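You operate a simulated robot arm through the tools that you are given. There is no shell and no other tool. Be economical: measure what you need, move in short steps, check, and stop when the job is done.

You run a simulated two-armed robot. Do the job below in one go: nothing can be reset, and whatever is moved stays where it is left.

TASK
Pick up the brown core from the top of the bagging bench with one hand, pass it to the other hand and put it on the top of the locker.

Only the result counts: the job must be done as asked and must still hold three seconds after the hand-in. Knocking over, shifting, dropping, spilling or breaking anything else fails it.

THE ROBOT
Two 7-joint arms with two-finger grippers on one trunk, on a base that drives. Base frame: it is fixed to the floor where the robot stands at the start and does not move with it; the origin is under the middle of the robot, x ahead of it, y to its left, z up; the surface under the hand at the start is at about z = 780. Lengths are in mm, angles in degrees, forces in N, time in s.
The left shoulder is at the start at [60, 123, 945], the right one opposite. With the tool pointing down near the work surface each hand reaches from about 340 to 800 mm from the robot's upright axis, wherever it stands, measured 20 degrees to its own side. Places, roughly: top of the locker [-1900, -2700, 1000]. Payload 1.47 kg a hand.
The TCP of each hand is the grasp point between the finger pads, 16 mm short of the fingertips. In the tool frame z runs along the fingers and y along their closing line. The gripper opens to 87 mm. The gripper's body begins 55 mm behind the TCP.
Orientation is that of the tool frame in the base frame, as [roll, pitch, yaw] about the fixed x, y, z axes, in that order (R = Rz(yaw) Ry(pitch) Rx(roll)). With the fingers straight down and closing along the base's y, the tool's x points along the base's -x, its y along +y and its z along -z.

THE INTERFACE
- The arms move only by the tool send_rows. It takes "left_rows", "right_rows" or both (then of equal length, played together; a hand with none holds still); each is one flat list of numbers, 7 for each row, row after row: the finger opening in mm, from 0 to 87, then the shift along the base's x, y, z in mm, then the turn, a rotation vector about the base's x, y, z in degrees. In form: [grip, x, y, z, ax, ay, az, grip, x, y, z, ax, ay, az, ...]. A call has 1 to 12 rows; each row is the pose to reach, as a shift and turn from the pose commanded when the call began. A row lasts 0.2 s, in which the tool goes at most 50 mm and 8.6 degrees; a call with a longer step from one row to the next is refused whole, and so is a gripper value outside its range. A pose out of reach is approached as far as the arm can. The call stops where the force on the tool passes 40 N (or 10 N more than at its start, if that is more) or the arm is blocked; 0.2 s more then pass. The fingers move at their own pace (about 153 mm/s each) and stop on an object; they squeeze with about 28 N. The grip force told is the motor's: it shows also when the fingers shut on nothing. Time passes only in rows, and 0.2 s behind the last, so rows that repeat a pose let the fingers close. The reply holds the time, the measured pose of the TCP, the force on the tool along the base axes, the opening and the grip force, in the units named above and with some noise, with the torque about the TCP (base axes, N m) and any sound that the robot's microphone picked up, and new pictures: "show" is both (left out), scene, wrist or none (wrist: the cameras of the hands that moved).
- Cameras (640 x 400 px; columns grow to the right, rows downward): "scene" is now at [80.1, -30.7, 1507.8]; the picture's right is [-0.25, -0.97, 0.00], its down [-0.66, 0.17, -0.73] and it looks along [0.71, -0.18, -0.68] (base axes); focal length 285 px, centre (320, 200). "left" rides on the left gripper at [73, -12, -90] in its tool frame; the picture's right is [0.16, 0.99, 0.00], its down [-0.72, 0.12, -0.68] and it looks along [-0.67, 0.11, 0.73] (tool axes); focal length 247 px, centre (320, 200). "right" rides on the right gripper at [73, 12, -90] in its tool frame; the picture's right is [-0.16, 0.99, 0.00], its down [-0.72, -0.12, -0.68] and it looks along [-0.67, -0.11, 0.73] (tool axes); focal length 247 px, centre (320, 200). There is no depth. A picture from a camera that has moved, and an enlarged one, comes with that camera's place and axes in the base frame and with its lens. The place of the scene camera against the robot may be out by one fixed shift of up to 25 mm in any direction.
- slide_trunk(by): slides the trunk up (or, below 0, down) by that many mm; the arms and the scene camera ride with it, the base frame stays. It gives what a move gives, with no picture.
- drive_base(legs): drives the robot by 1 to 6 legs, each [ahead, left, turn to the left] in mm, mm and degrees, along the robot's own axes; the way and the turn of a leg run together, so that a leg with both is an arc; at most 1500 mm and 180 degrees a leg. The arms and the cameras ride along, it lands a little off, and it stops where it bumps. It gives what a move gives, and a new picture of the scene camera.
- aim_head(pan, tilt): turns the head with the scene camera to pan (to the left, within 120 degrees either way) and tilt (down, from -29 to 69), counted from straight ahead of the robot. It gives what a move gives, and a new picture of the scene camera.
- zoom(camera, box): a new picture of the part [left, top, right, bottom] of that camera's present view, enlarged. No time passes.
- hand_in(): hands the job in; it is judged then, once.

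Go step by step. Nothing tells you exact positions but the pictures and the camera data: compare them with the known pose of the tool, close in by small moves and look again before you grip or let go. The budget is 120 turns and 260 pictures, counting those below and the enlarged ones. Unless the task says otherwise, let go and move clear before handing in, and close with one line.

The tools are called after "Emit:" as name(argument=value, ...) on one line, values as JSON. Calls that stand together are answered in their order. send_rows: Moves the arms, as the interface text tells. Its arguments: {"type":"object","properties":{"left_rows":{"type":"array"},"right_rows":{"type":"array"},"show":{"type":"string","enum":["both","scene","wrist","none"]}},"required":[]} The other tools are called the same way: slide_trunk (by) slides the trunk up or down; drive_base (legs) drives the base; aim_head (pan, tilt) turns the head that bears the scene camera; zoom (camera, box) takes an enlarged picture of a part of a camera's view; hand_in () hands the job in.

At the start:

```text
clock: 0.0
left_tool_pos: [533.5, 62.4, 1092.0]
left_orientation: [180.0, 0.0, 180.0]
left_force: [0.0, 0.8, 0.1]
left_wrist_torque: [0.04, -0.01, -0.05]
left_width: 87.1
left_grip_force: 0.1
right_tool_pos: [453.8, -287.2, 1043.8]
right_orientation: [-180.0, 0.0, -180.0]
right_force: [-0.5, -0.5, 0.4]
right_wrist_torque: [0.0, -0.01, 0.0]
right_width: 87.1
right_grip_force: 0.0
trunk travel left (down, up): [-100.0, 130.0]
robot x, y, heading: [-0.7, 1.2, 0.2]
head pan, tilt: [-14.2, 42.8]
```

scene: 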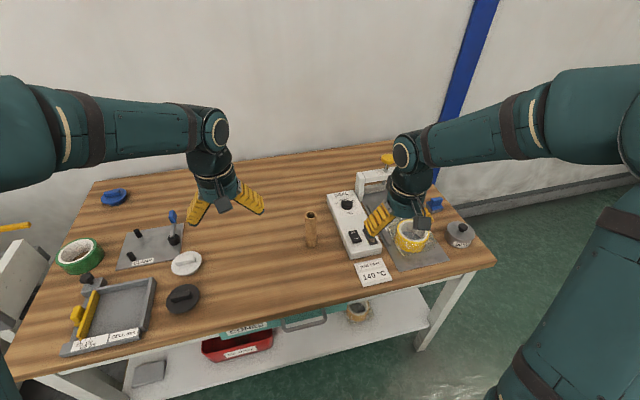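
right: 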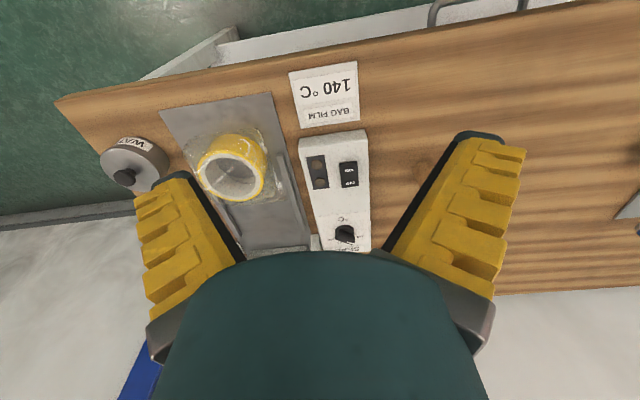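
left: 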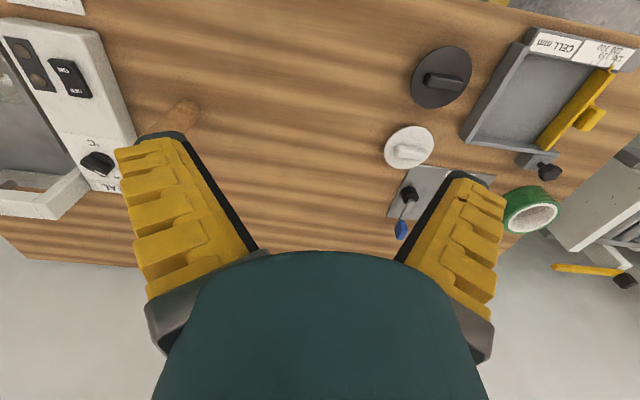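

The brown core looks like an upright cardboard tube near [640, -140] on the bench. I'll zoom in to measure it.

Emit:
zoom(camera="scene", box=[260, 180, 380, 270])

Emit:
zoom(camera="left", box=[100, 60, 260, 160])

```text
4.44 times, centred on (320, 225) of scene
camera zoom: at [80.1, -30.7, 1507.8], right [-0.25, -0.97, 0.0], down [-0.66, 0.17, -0.73], along [0.71, -0.18, -0.68], focal length 1268 px, centre (320, 89)
```

zoom: 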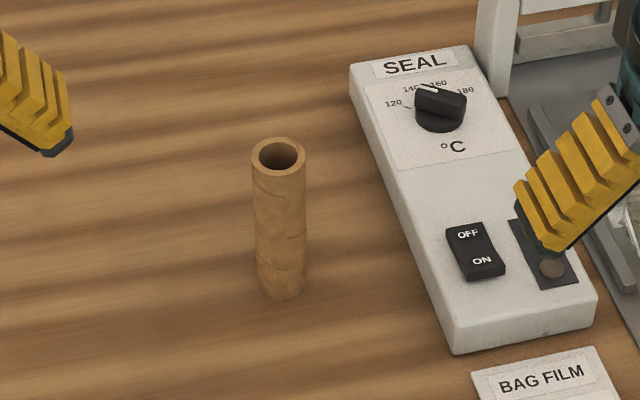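

```text
4.00 times, centred on (180, 110) of left
camera zoom: at [460.1, 51.2, 1180.1], right [-0.16, 0.99, 0.0], down [0.72, 0.12, 0.68], along [0.67, 0.11, -0.73], focal length 988 px, centre (880, 560)
```

zoom: 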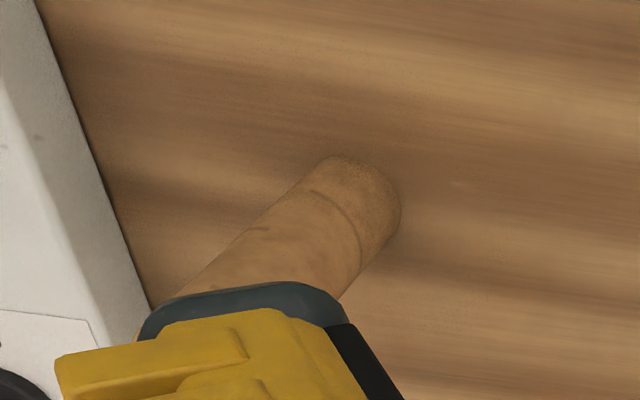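

The core is an upright tube about 34 mm wide and 130 mm tall, at about [660, -138]. I'll bring the right hand over at a safe height, shift the left hand outward, and look again.

Emit:
send_rows(right_rows=[87, 25, 25, 5, 0, 0, 0, 87, 50, 50, 10, 0, 0, 0, 87, 75, 75, 15, 0, 0, 0, 87, 100, 100, 20, 0, 0, 0, 87, 125, 125, 25, 0, 0, 0, 87, 146, 149, 30, 0, 0, 0], left_rows=[87, 0, 25, 0, 0, 0, 0, 87, 0, 50, 0, 0, 0, 0, 87, 0, 75, 0, 0, 0, 0, 87, 0, 100, 0, 0, 0, 0, 87, 0, 120, 0, 0, 0, 0, 87, 0, 120, 0, 0, 0, 0], show="both")

```text
clock: 1.4
left_tool_pos: [532.5, 181.2, 1089.8]
left_orientation: [179.9, 0.1, -180.0]
left_force: [0.3, -0.8, -0.1]
left_wrist_torque: [-0.01, 0.02, 0.0]
left_width: 87.0
left_grip_force: 0.0
right_tool_pos: [600.4, -136.6, 1075.2]
right_orientation: [180.0, -0.1, 179.9]
right_force: [0.4, -0.1, 0.6]
right_wrist_torque: [0.01, 0.02, -0.02]
right_width: 87.1
right_grip_force: 0.1
trunk travel left (down, up): [-100.0, 130.0]
robot x, y, heading: [-2.3, 4.5, 0.0]
head pan, tilt: [-14.2, 42.8]
camera scene: at [80.7, -30.3, 1507.8], right [-0.25, -0.97, 0.0], down [-0.66, 0.17, -0.73], along [0.71, -0.18, -0.68], focal length 285 px, centre (320, 200)
camera right: at [528.3, -125.0, 1164.9], right [0.16, 0.99, 0.0], down [0.72, -0.12, 0.68], along [0.67, -0.11, -0.73], focal length 247 px, centre (320, 200)
camera left: at [460.2, 171.2, 1179.5], right [-0.16, 0.99, 0.0], down [0.72, 0.12, 0.68], along [0.67, 0.11, -0.73], focal length 247 px, centre (320, 200)
```

scene: 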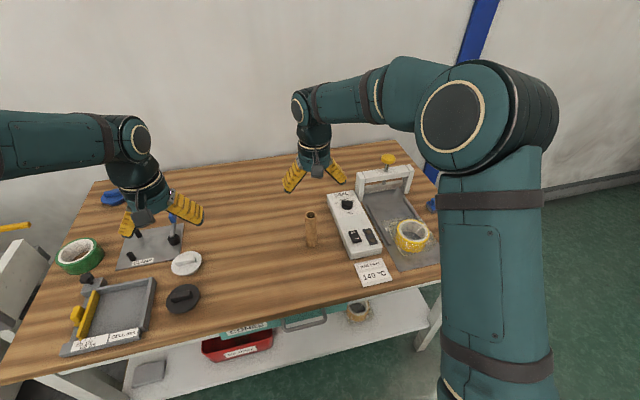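
right: 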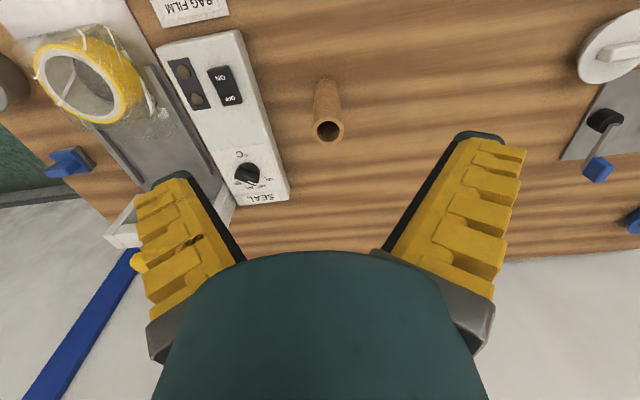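
left: 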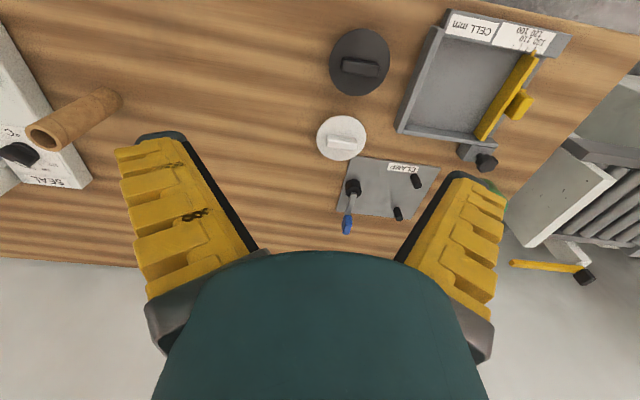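

The cameras agree: the core is at about [656, -137] with its top at about z 910. I'll line up above it and come down partway.

Emit:
send_rows(right_rows=[87, 28, 0, 0, 0, 0, 0, 87, 55, 0, 0, 0, 0, 0, 87, 55, 0, -40, 0, 0, 0, 87, 55, 0, -80, 0, 0, 0, 87, 55, 0, -120, 0, 0, 0, 87, 55, 0, -120, 0, 0, 0])

```text
clock: 2.8
left_tool_pos: [532.0, 180.6, 1090.2]
left_orientation: [180.0, 0.0, -180.0]
left_force: [0.2, 0.1, 0.4]
left_wrist_torque: [0.0, -0.02, 0.02]
left_width: 87.0
left_grip_force: 0.1
right_tool_pos: [653.9, -138.3, 954.0]
right_orientation: [-179.9, -0.1, -180.0]
right_force: [0.0, -0.6, 0.2]
right_wrist_torque: [0.0, -0.02, -0.02]
right_width: 87.1
right_grip_force: 0.1
trunk travel left (down, up): [-100.0, 130.0]
robot x, y, heading: [-1.3, 0.4, -0.1]
head pan, tilt: [-14.2, 42.8]
camera scene: at [79.6, -30.8, 1507.9], right [-0.25, -0.97, 0.0], down [-0.66, 0.17, -0.73], along [0.71, -0.18, -0.68], focal length 285 px, centre (320, 200)
camera right: at [580.6, -126.2, 1043.4], right [0.16, 0.99, 0.0], down [0.72, -0.12, 0.68], along [0.67, -0.11, -0.73], focal length 247 px, centre (320, 200)
```

scene: 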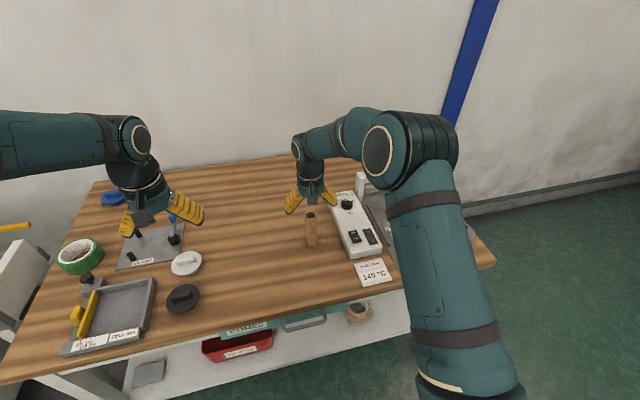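
right: 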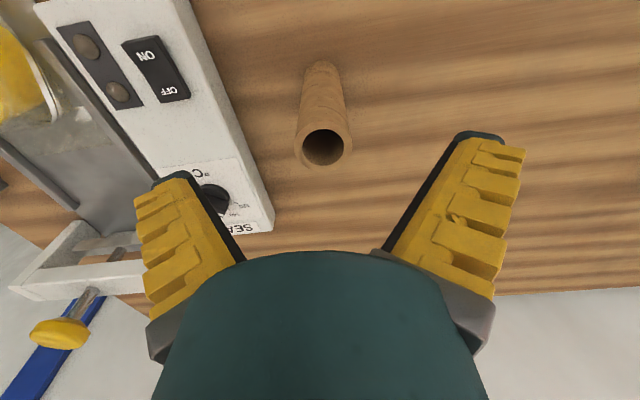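

The core is centred between the fingers. I'll descend to z ≈ 887 and close on the top of the tube.

Emit:
send_rows(right_rows=[87, 2, 0, -22, 0, 0, 0, 87, 3, 0, -44, 0, 0, 0, 87, 3, 1, -66, 0, 0, 0, 87, 3, 1, -66, 0, 0, 0, 20, 3, 1, -66, 0, 0, 0, 20, 3, 1, -66, 0, 0, 0, 20, 3, 1, -66, 0, 0, 0])

```text
clock: 4.4
left_tool_pos: [531.9, 180.9, 1089.2]
left_orientation: [180.0, 0.1, -179.9]
left_force: [-0.3, 0.1, -0.5]
left_wrist_torque: [-0.04, -0.03, -0.01]
left_width: 86.8
left_grip_force: 0.1
right_tool_pos: [657.9, -135.2, 887.5]
right_orientation: [-179.9, 0.0, 180.0]
right_force: [0.7, -0.3, 5.1]
right_wrist_torque: [0.01, -0.24, -0.07]
right_width: 26.8
right_grip_force: 28.2
trunk travel left (down, up): [-100.0, 130.0]
robot x, y, heading: [0.6, 0.5, 0.0]
head pan, tilt: [-14.2, 42.8]
camera scene: at [79.8, -30.6, 1507.9], right [-0.25, -0.97, 0.0], down [-0.66, 0.17, -0.73], along [0.71, -0.18, -0.68], focal length 285 px, centre (320, 200)
camera right: at [584.4, -123.7, 977.0], right [0.16, 0.99, 0.0], down [0.72, -0.12, 0.68], along [0.67, -0.11, -0.73], focal length 247 px, centre (320, 200)
```

scene: 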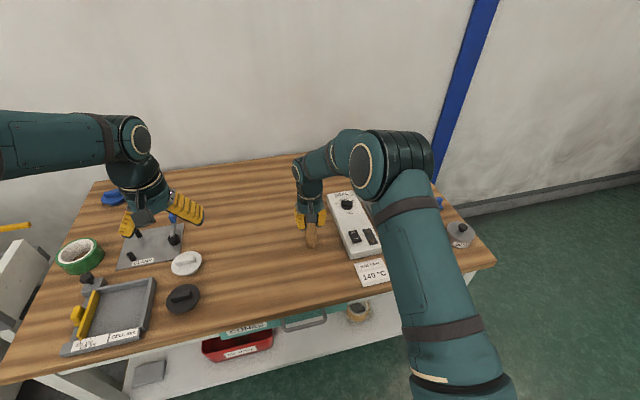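
right: 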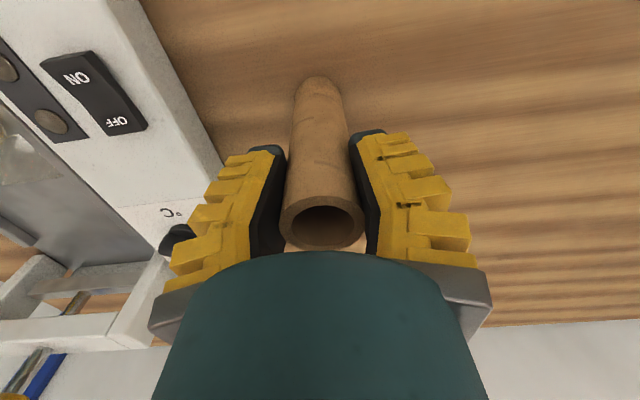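

The grip is firm at 26.8 mm wide and 28 N. I'll lift straight up.

Emit:
send_rows(right_rows=[20, 0, 0, 20, 0, 0, 0, 20, 0, 0, 50, 0, 0, 0, 20, 0, 0, 90, 0, 0, 0, 20, 0, 0, 130, 0, 0, 0, 20, 0, 0, 170, 0, 0, 0, 20, 0, 0, 210, 0, 0, 0, 20, 0, 0, 210, 0, 0, 0])

```text
clock: 6.0
left_tool_pos: [533.0, 180.7, 1090.8]
left_orientation: [180.0, 0.0, -179.9]
left_force: [-0.3, 0.4, -0.1]
left_wrist_torque: [0.0, 0.01, -0.02]
left_width: 87.1
left_grip_force: 0.0
right_tool_pos: [656.2, -135.9, 1098.8]
right_orientation: [179.9, 0.1, -180.0]
right_force: [0.2, -0.1, 0.6]
right_wrist_torque: [0.0, 0.0, 0.02]
right_width: 25.1
right_grip_force: 27.5
trunk travel left (down, up): [-100.0, 130.0]
robot x, y, heading: [1.2, -2.3, 0.1]
head pan, tilt: [-14.2, 42.8]
camera scene: at [80.5, -30.8, 1507.8], right [-0.25, -0.97, 0.0], down [-0.66, 0.17, -0.73], along [0.71, -0.18, -0.68], focal length 285 px, centre (320, 200)
camera right: at [583.4, -125.0, 1188.2], right [0.16, 0.99, 0.0], down [0.72, -0.12, 0.68], along [0.67, -0.11, -0.73], focal length 247 px, centre (320, 200)
```

scene: 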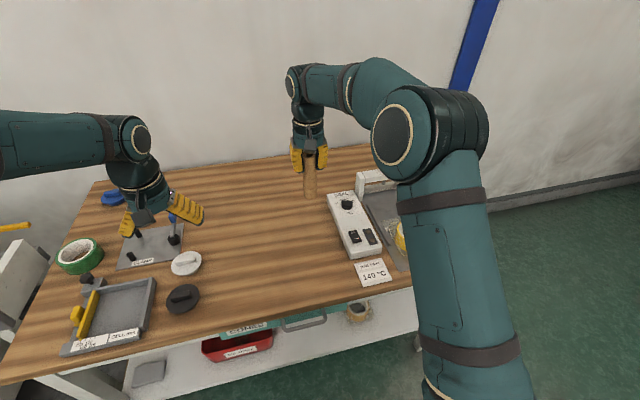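
right: 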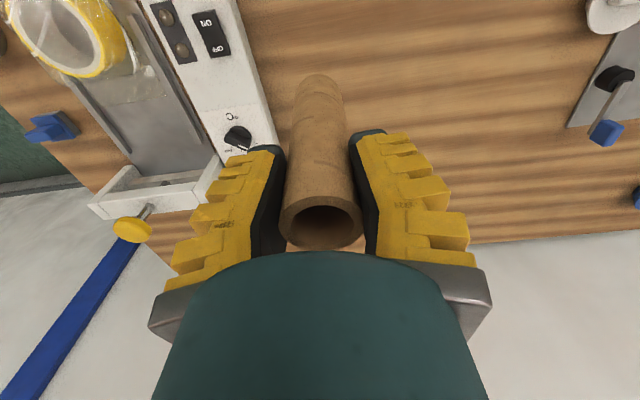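

The core is in the air in the right hand. I'll bring it to about [540, -20] and turn the left hand to point forward-right and 40° down, ready to take the lower half.

Emit:
send_rows(right_rows=[20, -15, 15, 0, 0, 0, 0, 20, -30, 30, 0, 0, 0, 0, 20, -45, 45, 0, 0, 0, 0, 20, -60, 60, 0, 0, 0, 0, 20, -75, 75, 0, 0, 0, 0, 20, -90, 90, 0, 0, 0, 0, 20, -105, 105, 0, 0, 0, 0, 20, -116, 116, 0, 0, 0, 0, 20, -116, 116, 0, 0, 0, 0], left_rows=[87, -7, 6, 0, -2.45, -5.91, -5.25, 87, -13, 12, 0, -4.9, -11.82, -10.5, 87, -20, 18, 0, -7.35, -17.74, -15.75, 87, -27, 18, 0, -9.8, -23.65, -21.0, 87, -33, 18, 0, -12.25, -29.56, -26.25, 87, -40, 18, 0, -14.7, -35.5, -31.5, 87, -46, 18, 0, -17.15, -41.4, -36.75, 87, -53, 18, 0, -19.6, -47.3, -42.0, 87, -53, 18, 0, -19.6, -47.3, -42.0])

```text
clock: 8.0
left_tool_pos: [479.5, 199.0, 1089.3]
left_orientation: [-179.8, 49.9, 135.2]
left_force: [0.0, -0.1, 0.0]
left_wrist_torque: [-0.01, -0.03, -0.01]
left_width: 86.9
left_grip_force: 0.1
right_tool_pos: [541.0, -19.7, 1099.3]
right_orientation: [179.9, 0.0, 180.0]
right_force: [0.2, 0.0, -0.1]
right_wrist_torque: [0.0, -0.05, 0.0]
right_width: 24.8
right_grip_force: 28.3
trunk travel left (down, up): [-100.0, 130.0]
robot x, y, heading: [3.1, -0.4, -0.0]
head pan, tilt: [-14.2, 42.8]
camera scene: at [80.4, -31.0, 1507.8], right [-0.25, -0.97, 0.0], down [-0.66, 0.17, -0.73], along [0.71, -0.18, -0.68], focal length 285 px, centre (320, 200)
camera right: at [467.5, -9.0, 1188.3], right [0.16, 0.99, 0.0], down [0.72, -0.12, 0.68], along [0.67, -0.11, -0.73], focal length 247 px, centre (320, 200)
camera left: at [390.2, 273.7, 1091.8], right [0.63, 0.77, -0.12], down [0.04, 0.12, 0.99], along [0.78, -0.63, 0.04], focal length 247 px, centre (320, 200)
```

scene: 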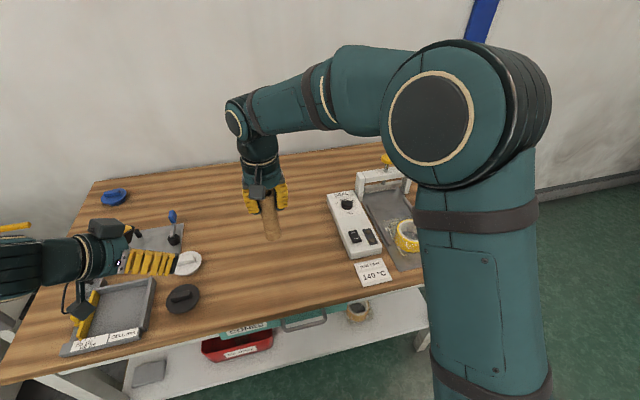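
right: 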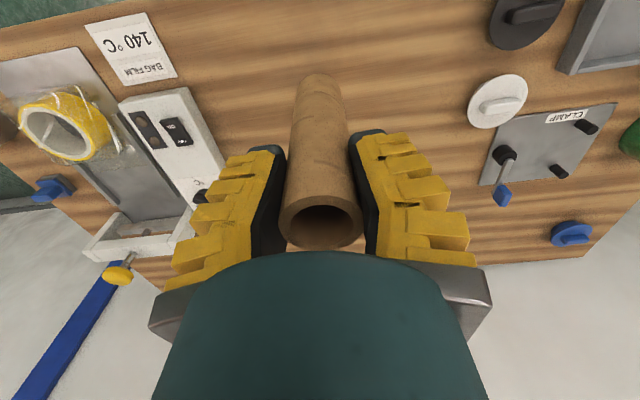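
left: 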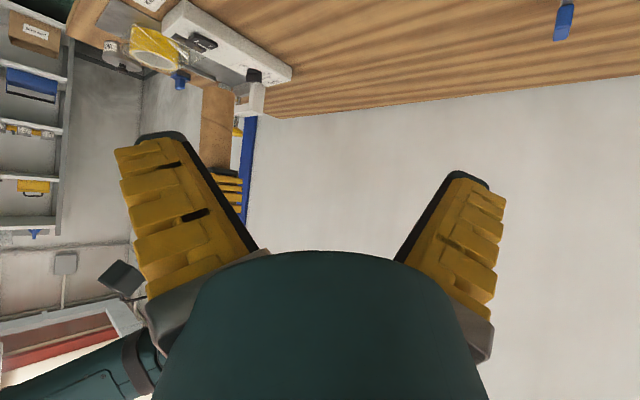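

Both hands are posed. I'll zoom in on the core in the left wrist view to get its lower end.

Emit:
zoom(camera="left", box=[160, 50, 320, 150])

Emit:
zoom(camera="scene", box=[220, 160, 320, 250])

```text
4.00 times, centred on (240, 100) of left
camera zoom: at [390.2, 273.7, 1091.8], right [0.63, 0.77, -0.12], down [0.04, 0.12, 0.99], along [0.78, -0.63, 0.04], focal length 988 px, centre (640, 600)
```

zoom: 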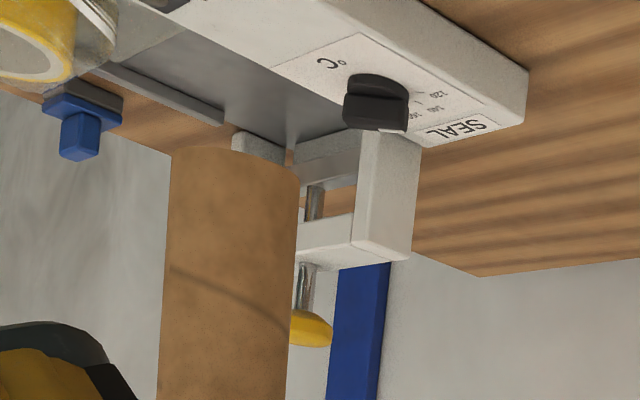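

```text
4.44 times, centred on (270, 205) of scene
camera zoom: at [80.4, -31.0, 1507.8], right [-0.25, -0.97, 0.0], down [-0.66, 0.17, -0.73], along [0.71, -0.18, -0.68], focal length 1268 px, centre (542, 178)
```

zoom: 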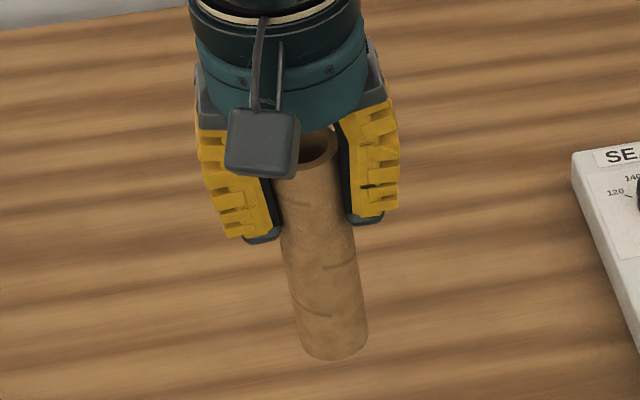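

The core's lower end is at z ≈ 987 and its axis is at [540, -20], as expected. I'll drop the left hand to z 1022 and bring it to a point 140 mm short of the core.

Emit:
send_rows(left_rows=[87, -10, -8, -34, 0, 0, 0, 87, -20, -16, -67, 0, 0, 0, 87, -26, -50, -67, 0, 0, 0, 87, -33, -85, -67, 0, 0, 0, 87, -39, -119, -67, 0, 0, 0, 87, -39, -119, -67, 0, 0, 0])

```text
clock: 9.4
left_tool_pos: [441.0, 80.8, 1024.1]
left_orientation: [-179.9, 50.0, 135.2]
left_force: [0.1, 0.0, -0.5]
left_wrist_torque: [0.0, 0.03, -0.04]
left_width: 87.0
left_grip_force: 0.0
right_tool_pos: [540.9, -20.8, 1098.2]
right_orientation: [-180.0, 0.0, 180.0]
right_force: [-0.2, -0.1, 0.2]
right_wrist_torque: [-0.01, -0.01, 0.0]
right_width: 24.4
right_grip_force: 27.9
trunk travel left (down, up): [-100.0, 130.0]
robot x, y, heading: [0.8, 1.7, 0.0]
head pan, tilt: [-14.2, 42.8]
camera scene: at [80.0, -30.2, 1507.9], right [-0.25, -0.97, 0.0], down [-0.66, 0.17, -0.73], along [0.71, -0.18, -0.68], focal length 285 px, centre (320, 200)
camera left: at [350.8, 154.8, 1026.9], right [0.63, 0.77, -0.12], down [0.04, 0.12, 0.99], along [0.78, -0.63, 0.04], focal length 247 px, centre (320, 200)
```

scene: 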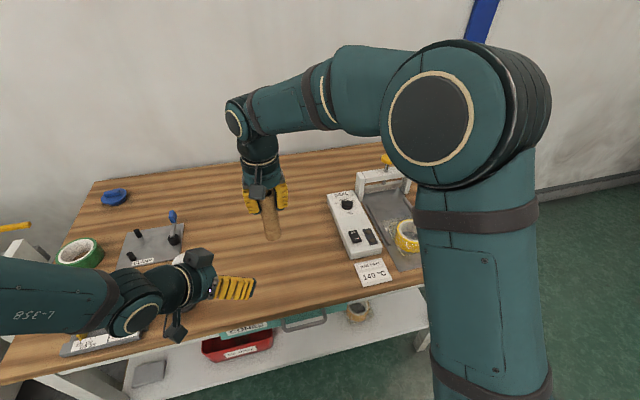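
left: 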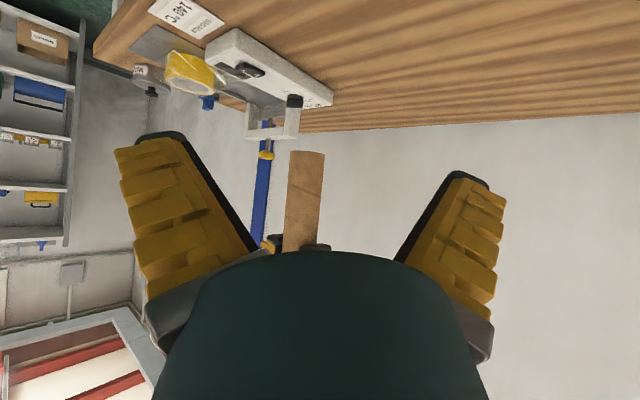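

The tube sits midway between the left fingers. I'll advance horizontally to straddle it.

Emit:
send_rows(left_rows=[87, 28, -28, -1, 0, 0, 0, 87, 55, -56, -2, 0, 0, 0, 87, 78, -80, -2, 0, 0, 0, 87, 99, -101, -2, 0, 0, 0, 87, 99, -101, -2, 0, 0, 0])

```text
clock: 10.4
left_tool_pos: [534.0, -17.4, 1019.3]
left_orientation: [-179.9, 49.6, 135.1]
left_force: [-11.4, 0.4, 7.4]
left_wrist_torque: [0.09, -0.97, 0.26]
left_width: 86.9
left_grip_force: 0.2
right_tool_pos: [547.8, -31.2, 1098.1]
right_orientation: [-179.5, 0.7, 179.0]
right_force: [12.7, -0.6, -7.1]
right_wrist_torque: [-0.23, -0.05, -0.43]
right_width: 24.5
right_grip_force: 27.6
trunk travel left (down, up): [-100.0, 130.0]
robot x, y, heading: [2.1, 1.9, 0.1]
head pan, tilt: [-14.2, 42.8]
stopped in row 5 (left hand): the force on the tool passed its limit at 55 N (the readings are from after the stop); the commanded pose is now the measured one
camera scene: at [80.2, -31.2, 1507.8], right [-0.25, -0.97, 0.0], down [-0.66, 0.17, -0.73], along [0.71, -0.18, -0.68], focal length 285 px, centre (320, 200)
camera left: at [445.2, 57.5, 1021.8], right [0.63, 0.77, -0.12], down [0.05, 0.12, 0.99], along [0.78, -0.63, 0.04], focal length 247 px, centre (320, 200)
```

scene: 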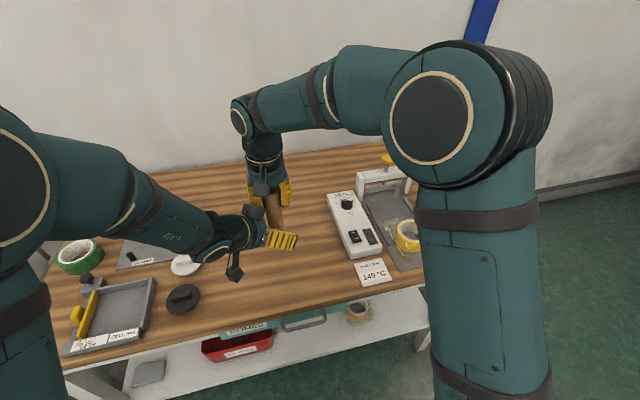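
left: 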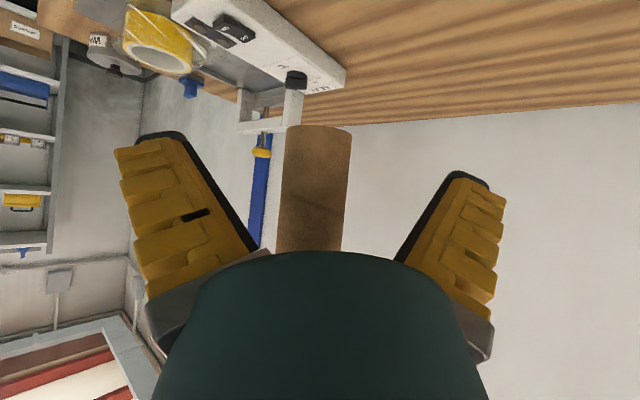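

The left hand touched something on the right hand side and stopped. I'll zoom in to see what is touching.

Emit:
zoom(camera="scene", box=[200, 150, 320, 290])

Emit:
zoom(camera="right", box=[0, 0, 640, 400])

```text
2.86 times, centred on (260, 220) of scene
camera zoom: at [80.2, -31.2, 1507.8], right [-0.25, -0.97, 0.0], down [-0.66, 0.17, -0.73], along [0.71, -0.18, -0.68], focal length 816 px, centre (491, 143)
```

zoom: 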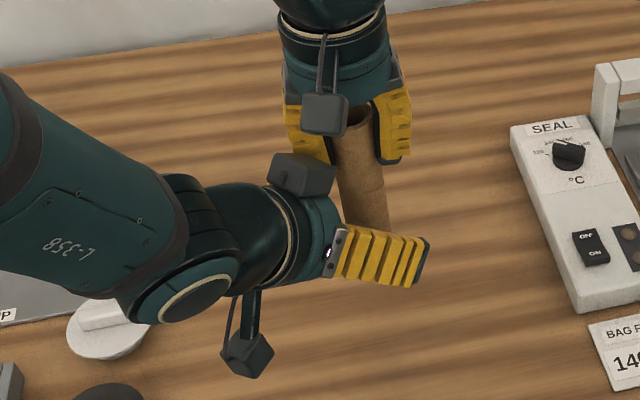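

```text
1.00 times, centred on (320, 200) of right (not enlarged: the box is as wide or as high as the picture)
camera zoom: at [473.6, -17.0, 1186.6], right [0.18, 0.98, -0.01], down [0.71, -0.12, 0.69], along [0.68, -0.13, -0.72], focal length 247 px, centre (320, 200)
```

zoom: 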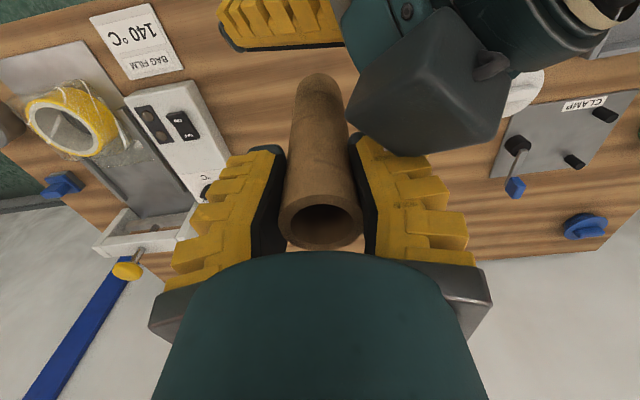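

A box on the top side of the left gripper hits the right finger, so this approach won't work. The new plan is an end-to-end handover: turn the core horizontal along y, right hand pointing left and left hand pointing right at the free end. First I'll back the left hand off.

Emit:
send_rows(left_rows=[87, -25, 30, 0, 0, 0, 0, 87, -50, 60, 0, 0, 0, 0, 87, -70, 95, 0, 0, 0, 0, 87, -80, 140, 10, 0, 0, 0, 87, -80, 185, 20, 0, 0, 0, 87, -80, 225, 30, 0, 0, 0, 87, -80, 250, 30, 0, 0, 0], show="scene")

```text
clock: 12.0
left_tool_pos: [454.9, 233.8, 1048.9]
left_orientation: [-180.0, 49.6, 135.2]
left_force: [0.1, 0.2, 0.0]
left_wrist_torque: [-0.01, -0.02, -0.01]
left_width: 87.1
left_grip_force: 0.0
right_tool_pos: [546.5, -29.1, 1099.0]
right_orientation: [-179.6, 0.7, 179.1]
right_force: [0.0, 0.3, -0.6]
right_wrist_torque: [0.02, 0.03, -0.05]
right_width: 24.3
right_grip_force: 28.4
trunk travel left (down, up): [-100.0, 130.0]
robot x, y, heading: [-1.8, 1.2, 0.2]
head pan, tilt: [-14.2, 42.8]
camera scene: at [80.4, -30.5, 1507.8], right [-0.25, -0.97, 0.0], down [-0.66, 0.17, -0.73], along [0.71, -0.18, -0.68], focal length 285 px, centre (320, 200)
```

scene: 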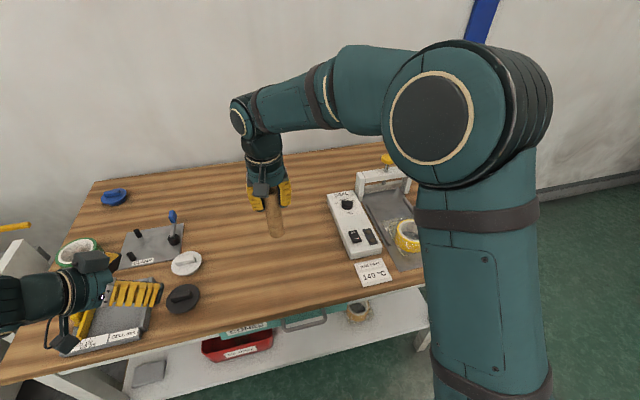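

The left hand is clear. Now I'll turn both hands to face each other along y, leaving a wide gap.

Emit:
send_rows(right_rows=[20, -4, -5, -2, 7.5, 0, 0, 20, -8, -10, -5, 15, 0, 0, 20, -12, -15, -7, 22.5, 0, 0, 20, -16, -20, -10, 30, 0, 0, 20, -20, -25, -12, 37.5, 0, 0, 20, -23, -30, -15, 45, 0, 0, 20, -27, -35, -17, 52.5, 0, 0, 20, -31, -40, -20, 60, 0, 0, 20, -35, -45, -22, 67.5, 0, 0, 20, -39, -50, -25, 75, 0, 0, 20, -43, -55, -27, 82.5, 0, 0, 20, -46, -61, -29, 90, 0, 0], left_rows=[87, 4, 0, 2, -5.07, 5.53, -0.33, 87, 8, 0, 4, -10.13, 11.05, -0.65, 87, 11, 0, 5, -15.2, 16.58, -0.98, 87, 15, 0, 7, -20.27, 22.1, -1.3, 87, 19, 0, 9, -25.33, 27.63, -1.63, 87, 23, 0, 11, -30.4, 33.15, -1.95, 87, 26, 0, 12, -35.47, 38.68, -2.28, 87, 30, 0, 14, -40.53, 44.2, -2.6, 87, 34, 0, 16, -45.6, 49.73, -2.93, 87, 38, 0, 18, -50.67, 55.25, -3.25, 87, 41, 0, 19, -55.73, 60.78, -3.58, 87, 45, 0, 21, -60.8, 66.3, -3.9])

```text
clock: 14.6
left_tool_pos: [501.1, 234.3, 1069.6]
left_orientation: [-90.0, -0.2, 179.6]
left_force: [0.2, 0.0, -0.1]
left_wrist_torque: [-0.03, 0.0, -0.02]
left_width: 87.1
left_grip_force: 0.1
right_tool_pos: [502.2, -91.1, 1068.9]
right_orientation: [90.2, -0.8, 179.3]
right_force: [-0.4, -0.8, -0.4]
right_wrist_torque: [-0.03, 0.01, 0.02]
right_width: 23.6
right_grip_force: 28.3
trunk travel left (down, up): [-100.0, 130.0]
robot x, y, heading: [0.4, 2.1, -0.1]
head pan, tilt: [-14.2, 42.8]
camera scene: at [80.7, -31.0, 1507.8], right [-0.25, -0.97, 0.0], down [-0.66, 0.17, -0.73], along [0.71, -0.18, -0.68], focal length 285 px, centre (320, 200)
camera right: at [427.4, -178.6, 1082.6], right [0.17, 0.0, 0.98], down [0.71, -0.69, -0.12], along [0.68, 0.72, -0.12], focal length 247 px, centre (320, 200)
camera left: at [429.1, 324.8, 1081.5], right [-0.16, 0.0, -0.99], down [0.73, 0.68, -0.12], along [0.67, -0.74, -0.11], focal length 247 px, centre (320, 200)
```

scene: 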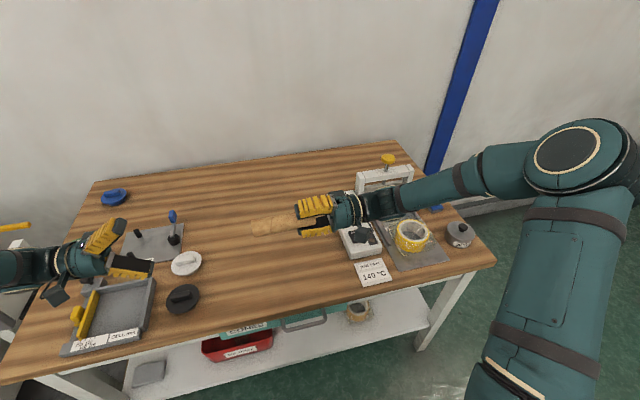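
right: 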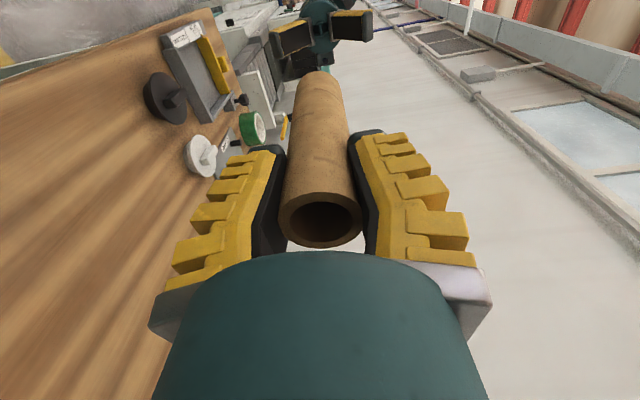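
left: 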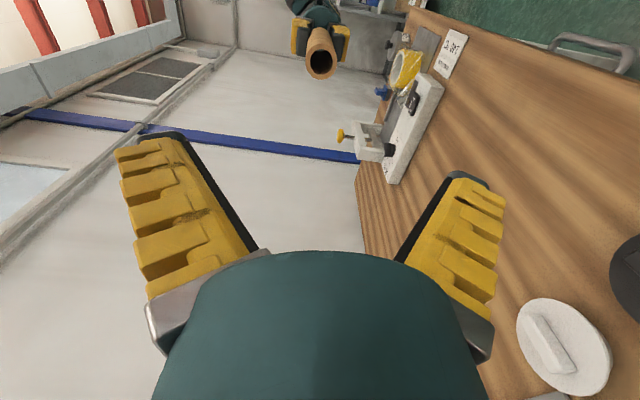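

The hands are aligned and the core's free end is at about [497, 22, 1068]. I'll bring the left hand close and check.

Emit:
send_rows(left_rows=[87, -1, -40, 0, 0, 0, 0, 87, -2, -80, -1, 0, 0, 0, 87, -3, -115, -1, 0, 0, 0, 87, -3, -145, -1, 0, 0, 0, 87, -3, -170, -1, 0, 0, 0, 87, -3, -170, -1, 0, 0, 0])

```text
clock: 16.0
left_tool_pos: [498.8, 63.2, 1069.2]
left_orientation: [-90.0, -0.1, 179.6]
left_force: [-0.5, 0.4, -0.1]
left_wrist_torque: [0.01, -0.01, 0.0]
left_width: 87.2
left_grip_force: 0.1
right_tool_pos: [501.2, -88.8, 1068.5]
right_orientation: [90.5, -1.0, 179.4]
right_force: [-0.1, 0.0, -0.1]
right_wrist_torque: [0.03, 0.04, 0.01]
right_width: 23.6
right_grip_force: 28.6
trunk travel left (down, up): [-100.0, 130.0]
robot x, y, heading: [-1.9, -0.1, 0.0]
head pan, tilt: [-14.2, 42.8]
camera scene: at [80.1, -30.5, 1507.8], right [-0.25, -0.97, 0.0], down [-0.66, 0.17, -0.73], along [0.71, -0.18, -0.68], focal length 285 px, centre (320, 200)
camera left: at [426.7, 154.8, 1081.1], right [-0.16, 0.0, -0.99], down [0.73, 0.68, -0.12], along [0.67, -0.74, -0.11], focal length 247 px, centre (320, 200)
```

scene: 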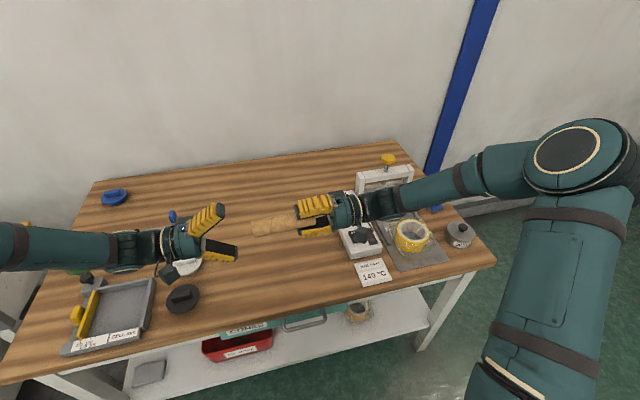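
left: 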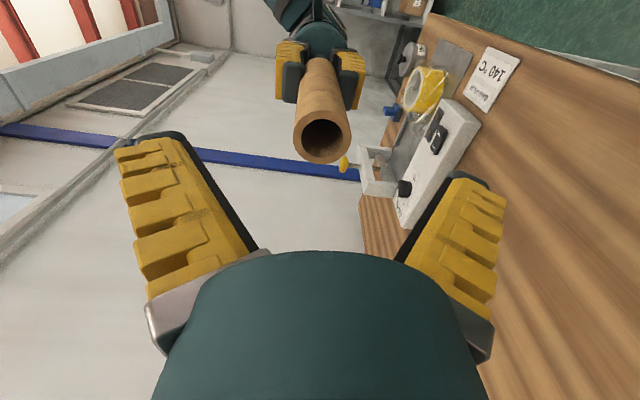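

The core is centred with its end at y ≈ 22. I'll move in another 62 mm and close the left fingers.

Emit:
send_rows(left_rows=[87, 0, -22, -1, 0, 0, 0, 87, 1, -44, -1, 0, 0, 0, 87, 1, -63, -1, 0, 0, 0, 87, 1, -63, -1, 0, 0, 0, 20, 1, -63, -1, 0, 0, 0, 20, 1, -63, -1, 0, 0, 0, 20, 1, -63, -1, 0, 0, 0])

```text
clock: 17.6
left_tool_pos: [498.7, 0.5, 1067.8]
left_orientation: [-90.1, -0.2, 179.7]
left_force: [3.0, -0.3, -0.2]
left_wrist_torque: [-0.02, 0.04, 0.5]
left_width: 26.7
left_grip_force: 28.3
right_tool_pos: [501.4, -88.2, 1068.3]
right_orientation: [90.5, -0.8, 179.3]
right_force: [-2.9, -1.1, -0.6]
right_wrist_torque: [-0.02, -0.01, -0.24]
right_width: 24.1
right_grip_force: 28.1
trunk travel left (down, up): [-100.0, 130.0]
robot x, y, heading: [-2.3, -6.6, -0.0]
head pan, tilt: [-14.2, 42.8]
camera scene: at [80.1, -30.7, 1507.8], right [-0.25, -0.97, 0.0], down [-0.66, 0.17, -0.73], along [0.71, -0.18, -0.68], focal length 285 px, centre (320, 200)
camera left: at [426.5, 90.9, 1079.8], right [-0.16, 0.0, -0.99], down [0.73, 0.68, -0.12], along [0.67, -0.74, -0.11], focal length 247 px, centre (320, 200)
```

scene: 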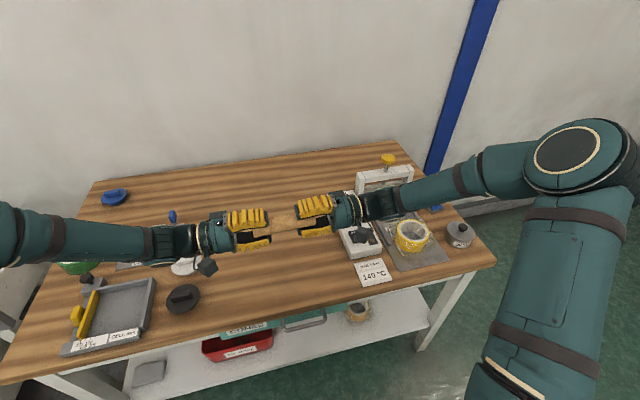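
left: 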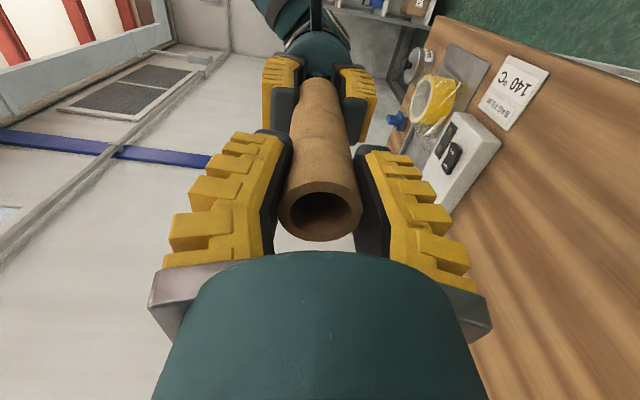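

The left hand grips the core too. I'll open the right hand and pull it straight back.

Emit:
send_rows(right_rows=[87, 0, 0, 0, 0, 0, 0, 87, 0, 0, 0, 0, 0, 0, 87, 0, 0, 0, 0, 0, 0, 87, 0, -25, 0, 0, 0, 0, 87, 0, -60, 0, 0, 0, 0, 87, 0, -100, 0, 0, 0, 0, 87, 0, -140, 0, 0, 0, 0])

```text
clock: 19.2
left_tool_pos: [499.1, -0.4, 1067.8]
left_orientation: [-90.1, -0.1, 179.6]
left_force: [0.2, -0.7, 0.1]
left_wrist_torque: [0.04, 0.03, 0.01]
left_width: 23.9
left_grip_force: 28.2
right_tool_pos: [499.1, -232.4, 1070.3]
right_orientation: [90.4, -0.9, 179.3]
right_force: [-0.1, 0.1, 0.5]
right_wrist_torque: [-0.05, -0.02, 0.0]
right_width: 87.0
right_grip_force: 0.0
trunk travel left (down, up): [-100.0, 130.0]
robot x, y, heading: [-1.8, 1.2, 0.0]
head pan, tilt: [-14.2, 42.8]
camera scene: at [80.0, -31.3, 1507.8], right [-0.25, -0.97, 0.0], down [-0.66, 0.17, -0.73], along [0.71, -0.18, -0.68], focal length 285 px, centre (320, 200)
camera right: at [425.4, -320.1, 1083.4], right [0.17, 0.01, 0.98], down [0.71, -0.69, -0.12], along [0.68, 0.72, -0.12], focal length 247 px, centre (320, 200)
```

scene: 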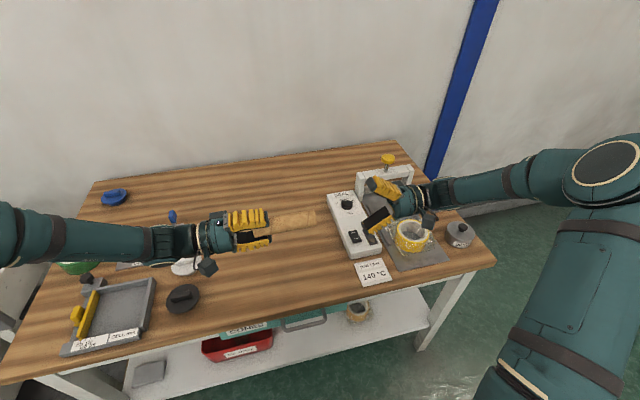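
right: 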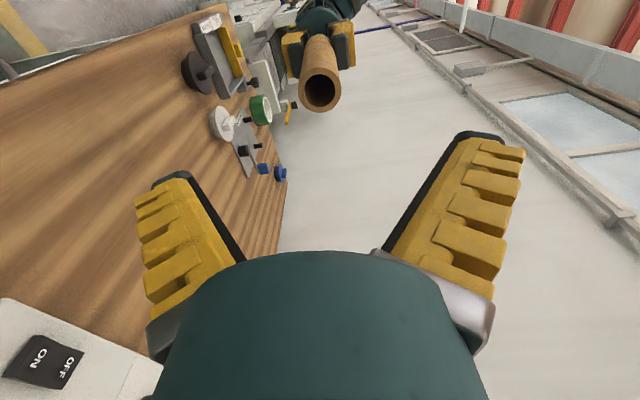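

The handover worked: the left hand alone now holds the core. I'll turn both hands back to fingers-down, raised and closer to the body for driving.

Emit:
send_rows(left_rows=[20, -5, 12, 8, 7.5, 0, 0, 20, -10, 24, 16, 15, 0, 0, 20, -15, 36, 24, 22.5, 0, 0, 20, -20, 48, 32, 30, 0, 0, 20, -25, 60, 40, 37.5, 0, 0, 20, -30, 72, 48, 45, 0, 0, 20, -35, 84, 56, 52.5, 0, 0, 20, -40, 96, 64, 60, 0, 0, 20, -45, 108, 72, 67.5, 0, 0, 20, -50, 120, 80, 75, 0, 0, 20, -55, 132, 88, 82.5, 0, 0, 20, -60, 145, 95, 90, 0, 0], right_rows=[87, -8, 0, 8, -7.5, 0, 0, 87, -16, 0, 16, -15, 0, 0, 87, -24, 0, 24, -22.5, 0, 0, 87, -32, 0, 32, -30, 0, 0, 87, -40, 0, 40, -37.5, 0, 0, 87, -48, 0, 48, -45, 0, 0, 87, -56, 0, 56, -52.5, 0, 0, 87, -64, 0, 64, -60, 0, 0, 87, -72, 0, 72, -67.5, 0, 0, 87, -80, 0, 80, -75, 0, 0, 87, -88, 0, 88, -82.5, 0, 0, 87, -96, 0, 95, -90, 0, 0])

Emit:
aim_head(pan=-115, tilt=20)

Emit:
aim_head(pan=-60, tilt=25)

Emit:
aim_head(pan=115, tilt=20)

```text
clock: 21.8
left_tool_pos: [437.5, 146.9, 1162.6]
left_orientation: [179.9, -0.4, -179.9]
left_force: [0.5, -0.1, -1.1]
left_wrist_torque: [-0.01, -0.02, 0.01]
left_width: 23.0
left_grip_force: 28.2
right_tool_pos: [405.9, -230.2, 1164.9]
right_orientation: [-179.4, 0.8, 179.0]
right_force: [-0.9, -0.2, -0.5]
right_wrist_torque: [0.03, -0.06, -0.01]
right_width: 87.1
right_grip_force: 0.0
trunk travel left (down, up): [-100.0, 130.0]
robot x, y, heading: [-1.2, -0.7, 0.2]
head pan, tilt: [-14.2, 42.8]
camera scene: at [79.7, -30.4, 1507.9], right [-0.25, -0.97, 0.0], down [-0.66, 0.17, -0.73], along [0.71, -0.18, -0.68], focal length 285 px, centre (320, 200)
camera right: at [330.9, -216.2, 1253.2], right [0.17, 0.98, -0.01], down [0.71, -0.12, 0.69], along [0.68, -0.13, -0.72], focal length 247 px, centre (320, 200)
camera left: at [364.5, 135.2, 1253.0], right [-0.16, 0.99, 0.0], down [0.73, 0.12, 0.68], along [0.67, 0.11, -0.74], focal length 247 px, centre (320, 200)
```

scene: 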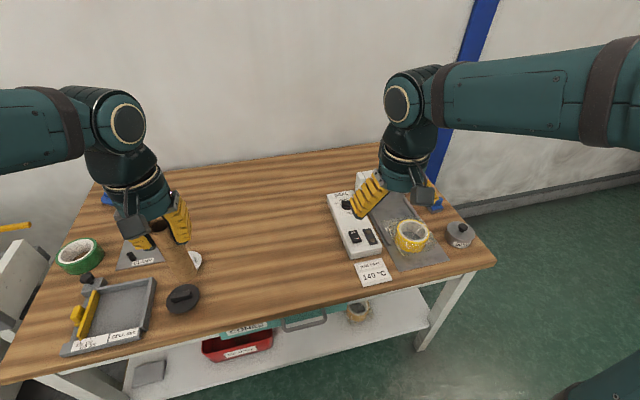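
right: 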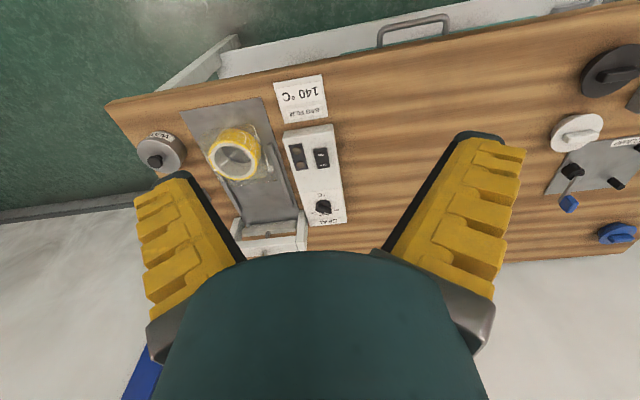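
left: 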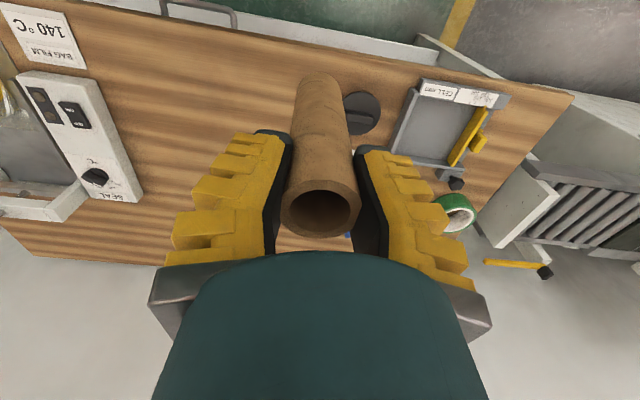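

```text
clock: 23.6
left_tool_pos: [437.9, 145.5, 1163.1]
left_orientation: [-180.0, -0.4, -180.0]
left_force: [0.2, -0.6, -0.6]
left_wrist_torque: [0.0, -0.03, 0.0]
left_width: 23.0
left_grip_force: 28.4
right_tool_pos: [405.4, -229.6, 1163.5]
right_orientation: [-179.6, 0.8, 179.1]
right_force: [0.5, -0.5, 0.8]
right_wrist_torque: [-0.02, 0.0, 0.0]
right_width: 87.1
right_grip_force: 0.0
trunk travel left (down, up): [-100.0, 130.0]
robot x, y, heading: [-2.6, -0.7, 0.1]
head pan, tilt: [-115.0, 20.0]
camera scene: at [-39.7, -94.7, 1543.3], right [-0.91, 0.42, 0.0], down [0.14, 0.31, -0.94], along [-0.4, -0.85, -0.34], focal length 285 px, centre (320, 200)
```

scene: 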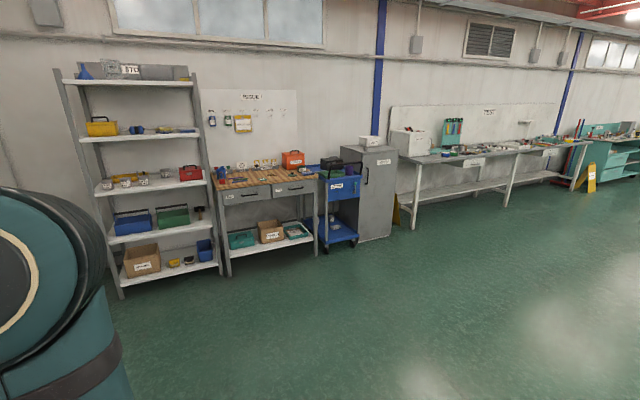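

```text
clock: 24.8
left_tool_pos: [437.7, 145.7, 1162.6]
left_orientation: [180.0, -0.4, -179.8]
left_force: [0.8, 0.5, 0.0]
left_wrist_torque: [-0.02, 0.0, -0.01]
left_width: 22.9
left_grip_force: 27.8
right_tool_pos: [405.1, -229.8, 1164.5]
right_orientation: [-179.6, 0.7, 179.0]
right_force: [-0.5, -1.2, -0.2]
right_wrist_torque: [-0.04, -0.02, 0.0]
right_width: 87.1
right_grip_force: 0.2
trunk travel left (down, up): [-100.0, 130.0]
robot x, y, heading: [-3.8, 1.4, 0.1]
head pan, tilt: [-60.0, 25.0]
camera scene: at [45.7, -90.1, 1535.3], right [-0.87, -0.5, 0.0], down [-0.21, 0.37, -0.91], along [0.45, -0.79, -0.42], focal length 285 px, centre (320, 200)
```

scene: 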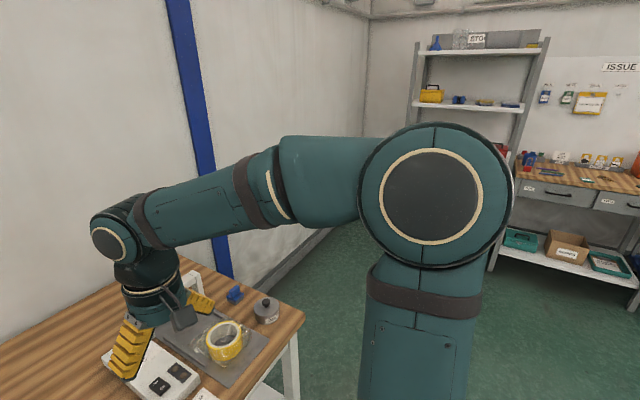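

```text
clock: 27.5
left_tool_pos: [437.0, 145.5, 1163.3]
left_orientation: [-180.0, -0.4, -179.8]
left_force: [0.0, 0.4, -0.1]
left_wrist_torque: [0.01, 0.0, -0.01]
left_width: 22.7
left_grip_force: 28.3
right_tool_pos: [404.6, -228.8, 1163.8]
right_orientation: [-179.6, 0.7, 179.1]
right_force: [0.6, -1.1, 0.1]
right_wrist_torque: [0.01, 0.01, 0.03]
right_width: 86.9
right_grip_force: 0.0
trunk travel left (down, up): [-100.0, 130.0]
robot x, y, heading: [-1.0, -3.1, -0.1]
head pan, tilt: [115.0, 20.0]
camera scene: at [-39.7, 74.1, 1543.3], right [0.91, 0.42, 0.0], down [0.14, -0.31, -0.94], along [-0.4, 0.85, -0.34], focal length 285 px, centre (320, 200)
```

scene: 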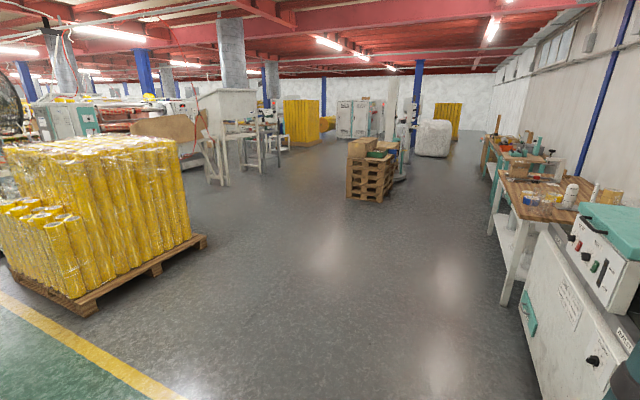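

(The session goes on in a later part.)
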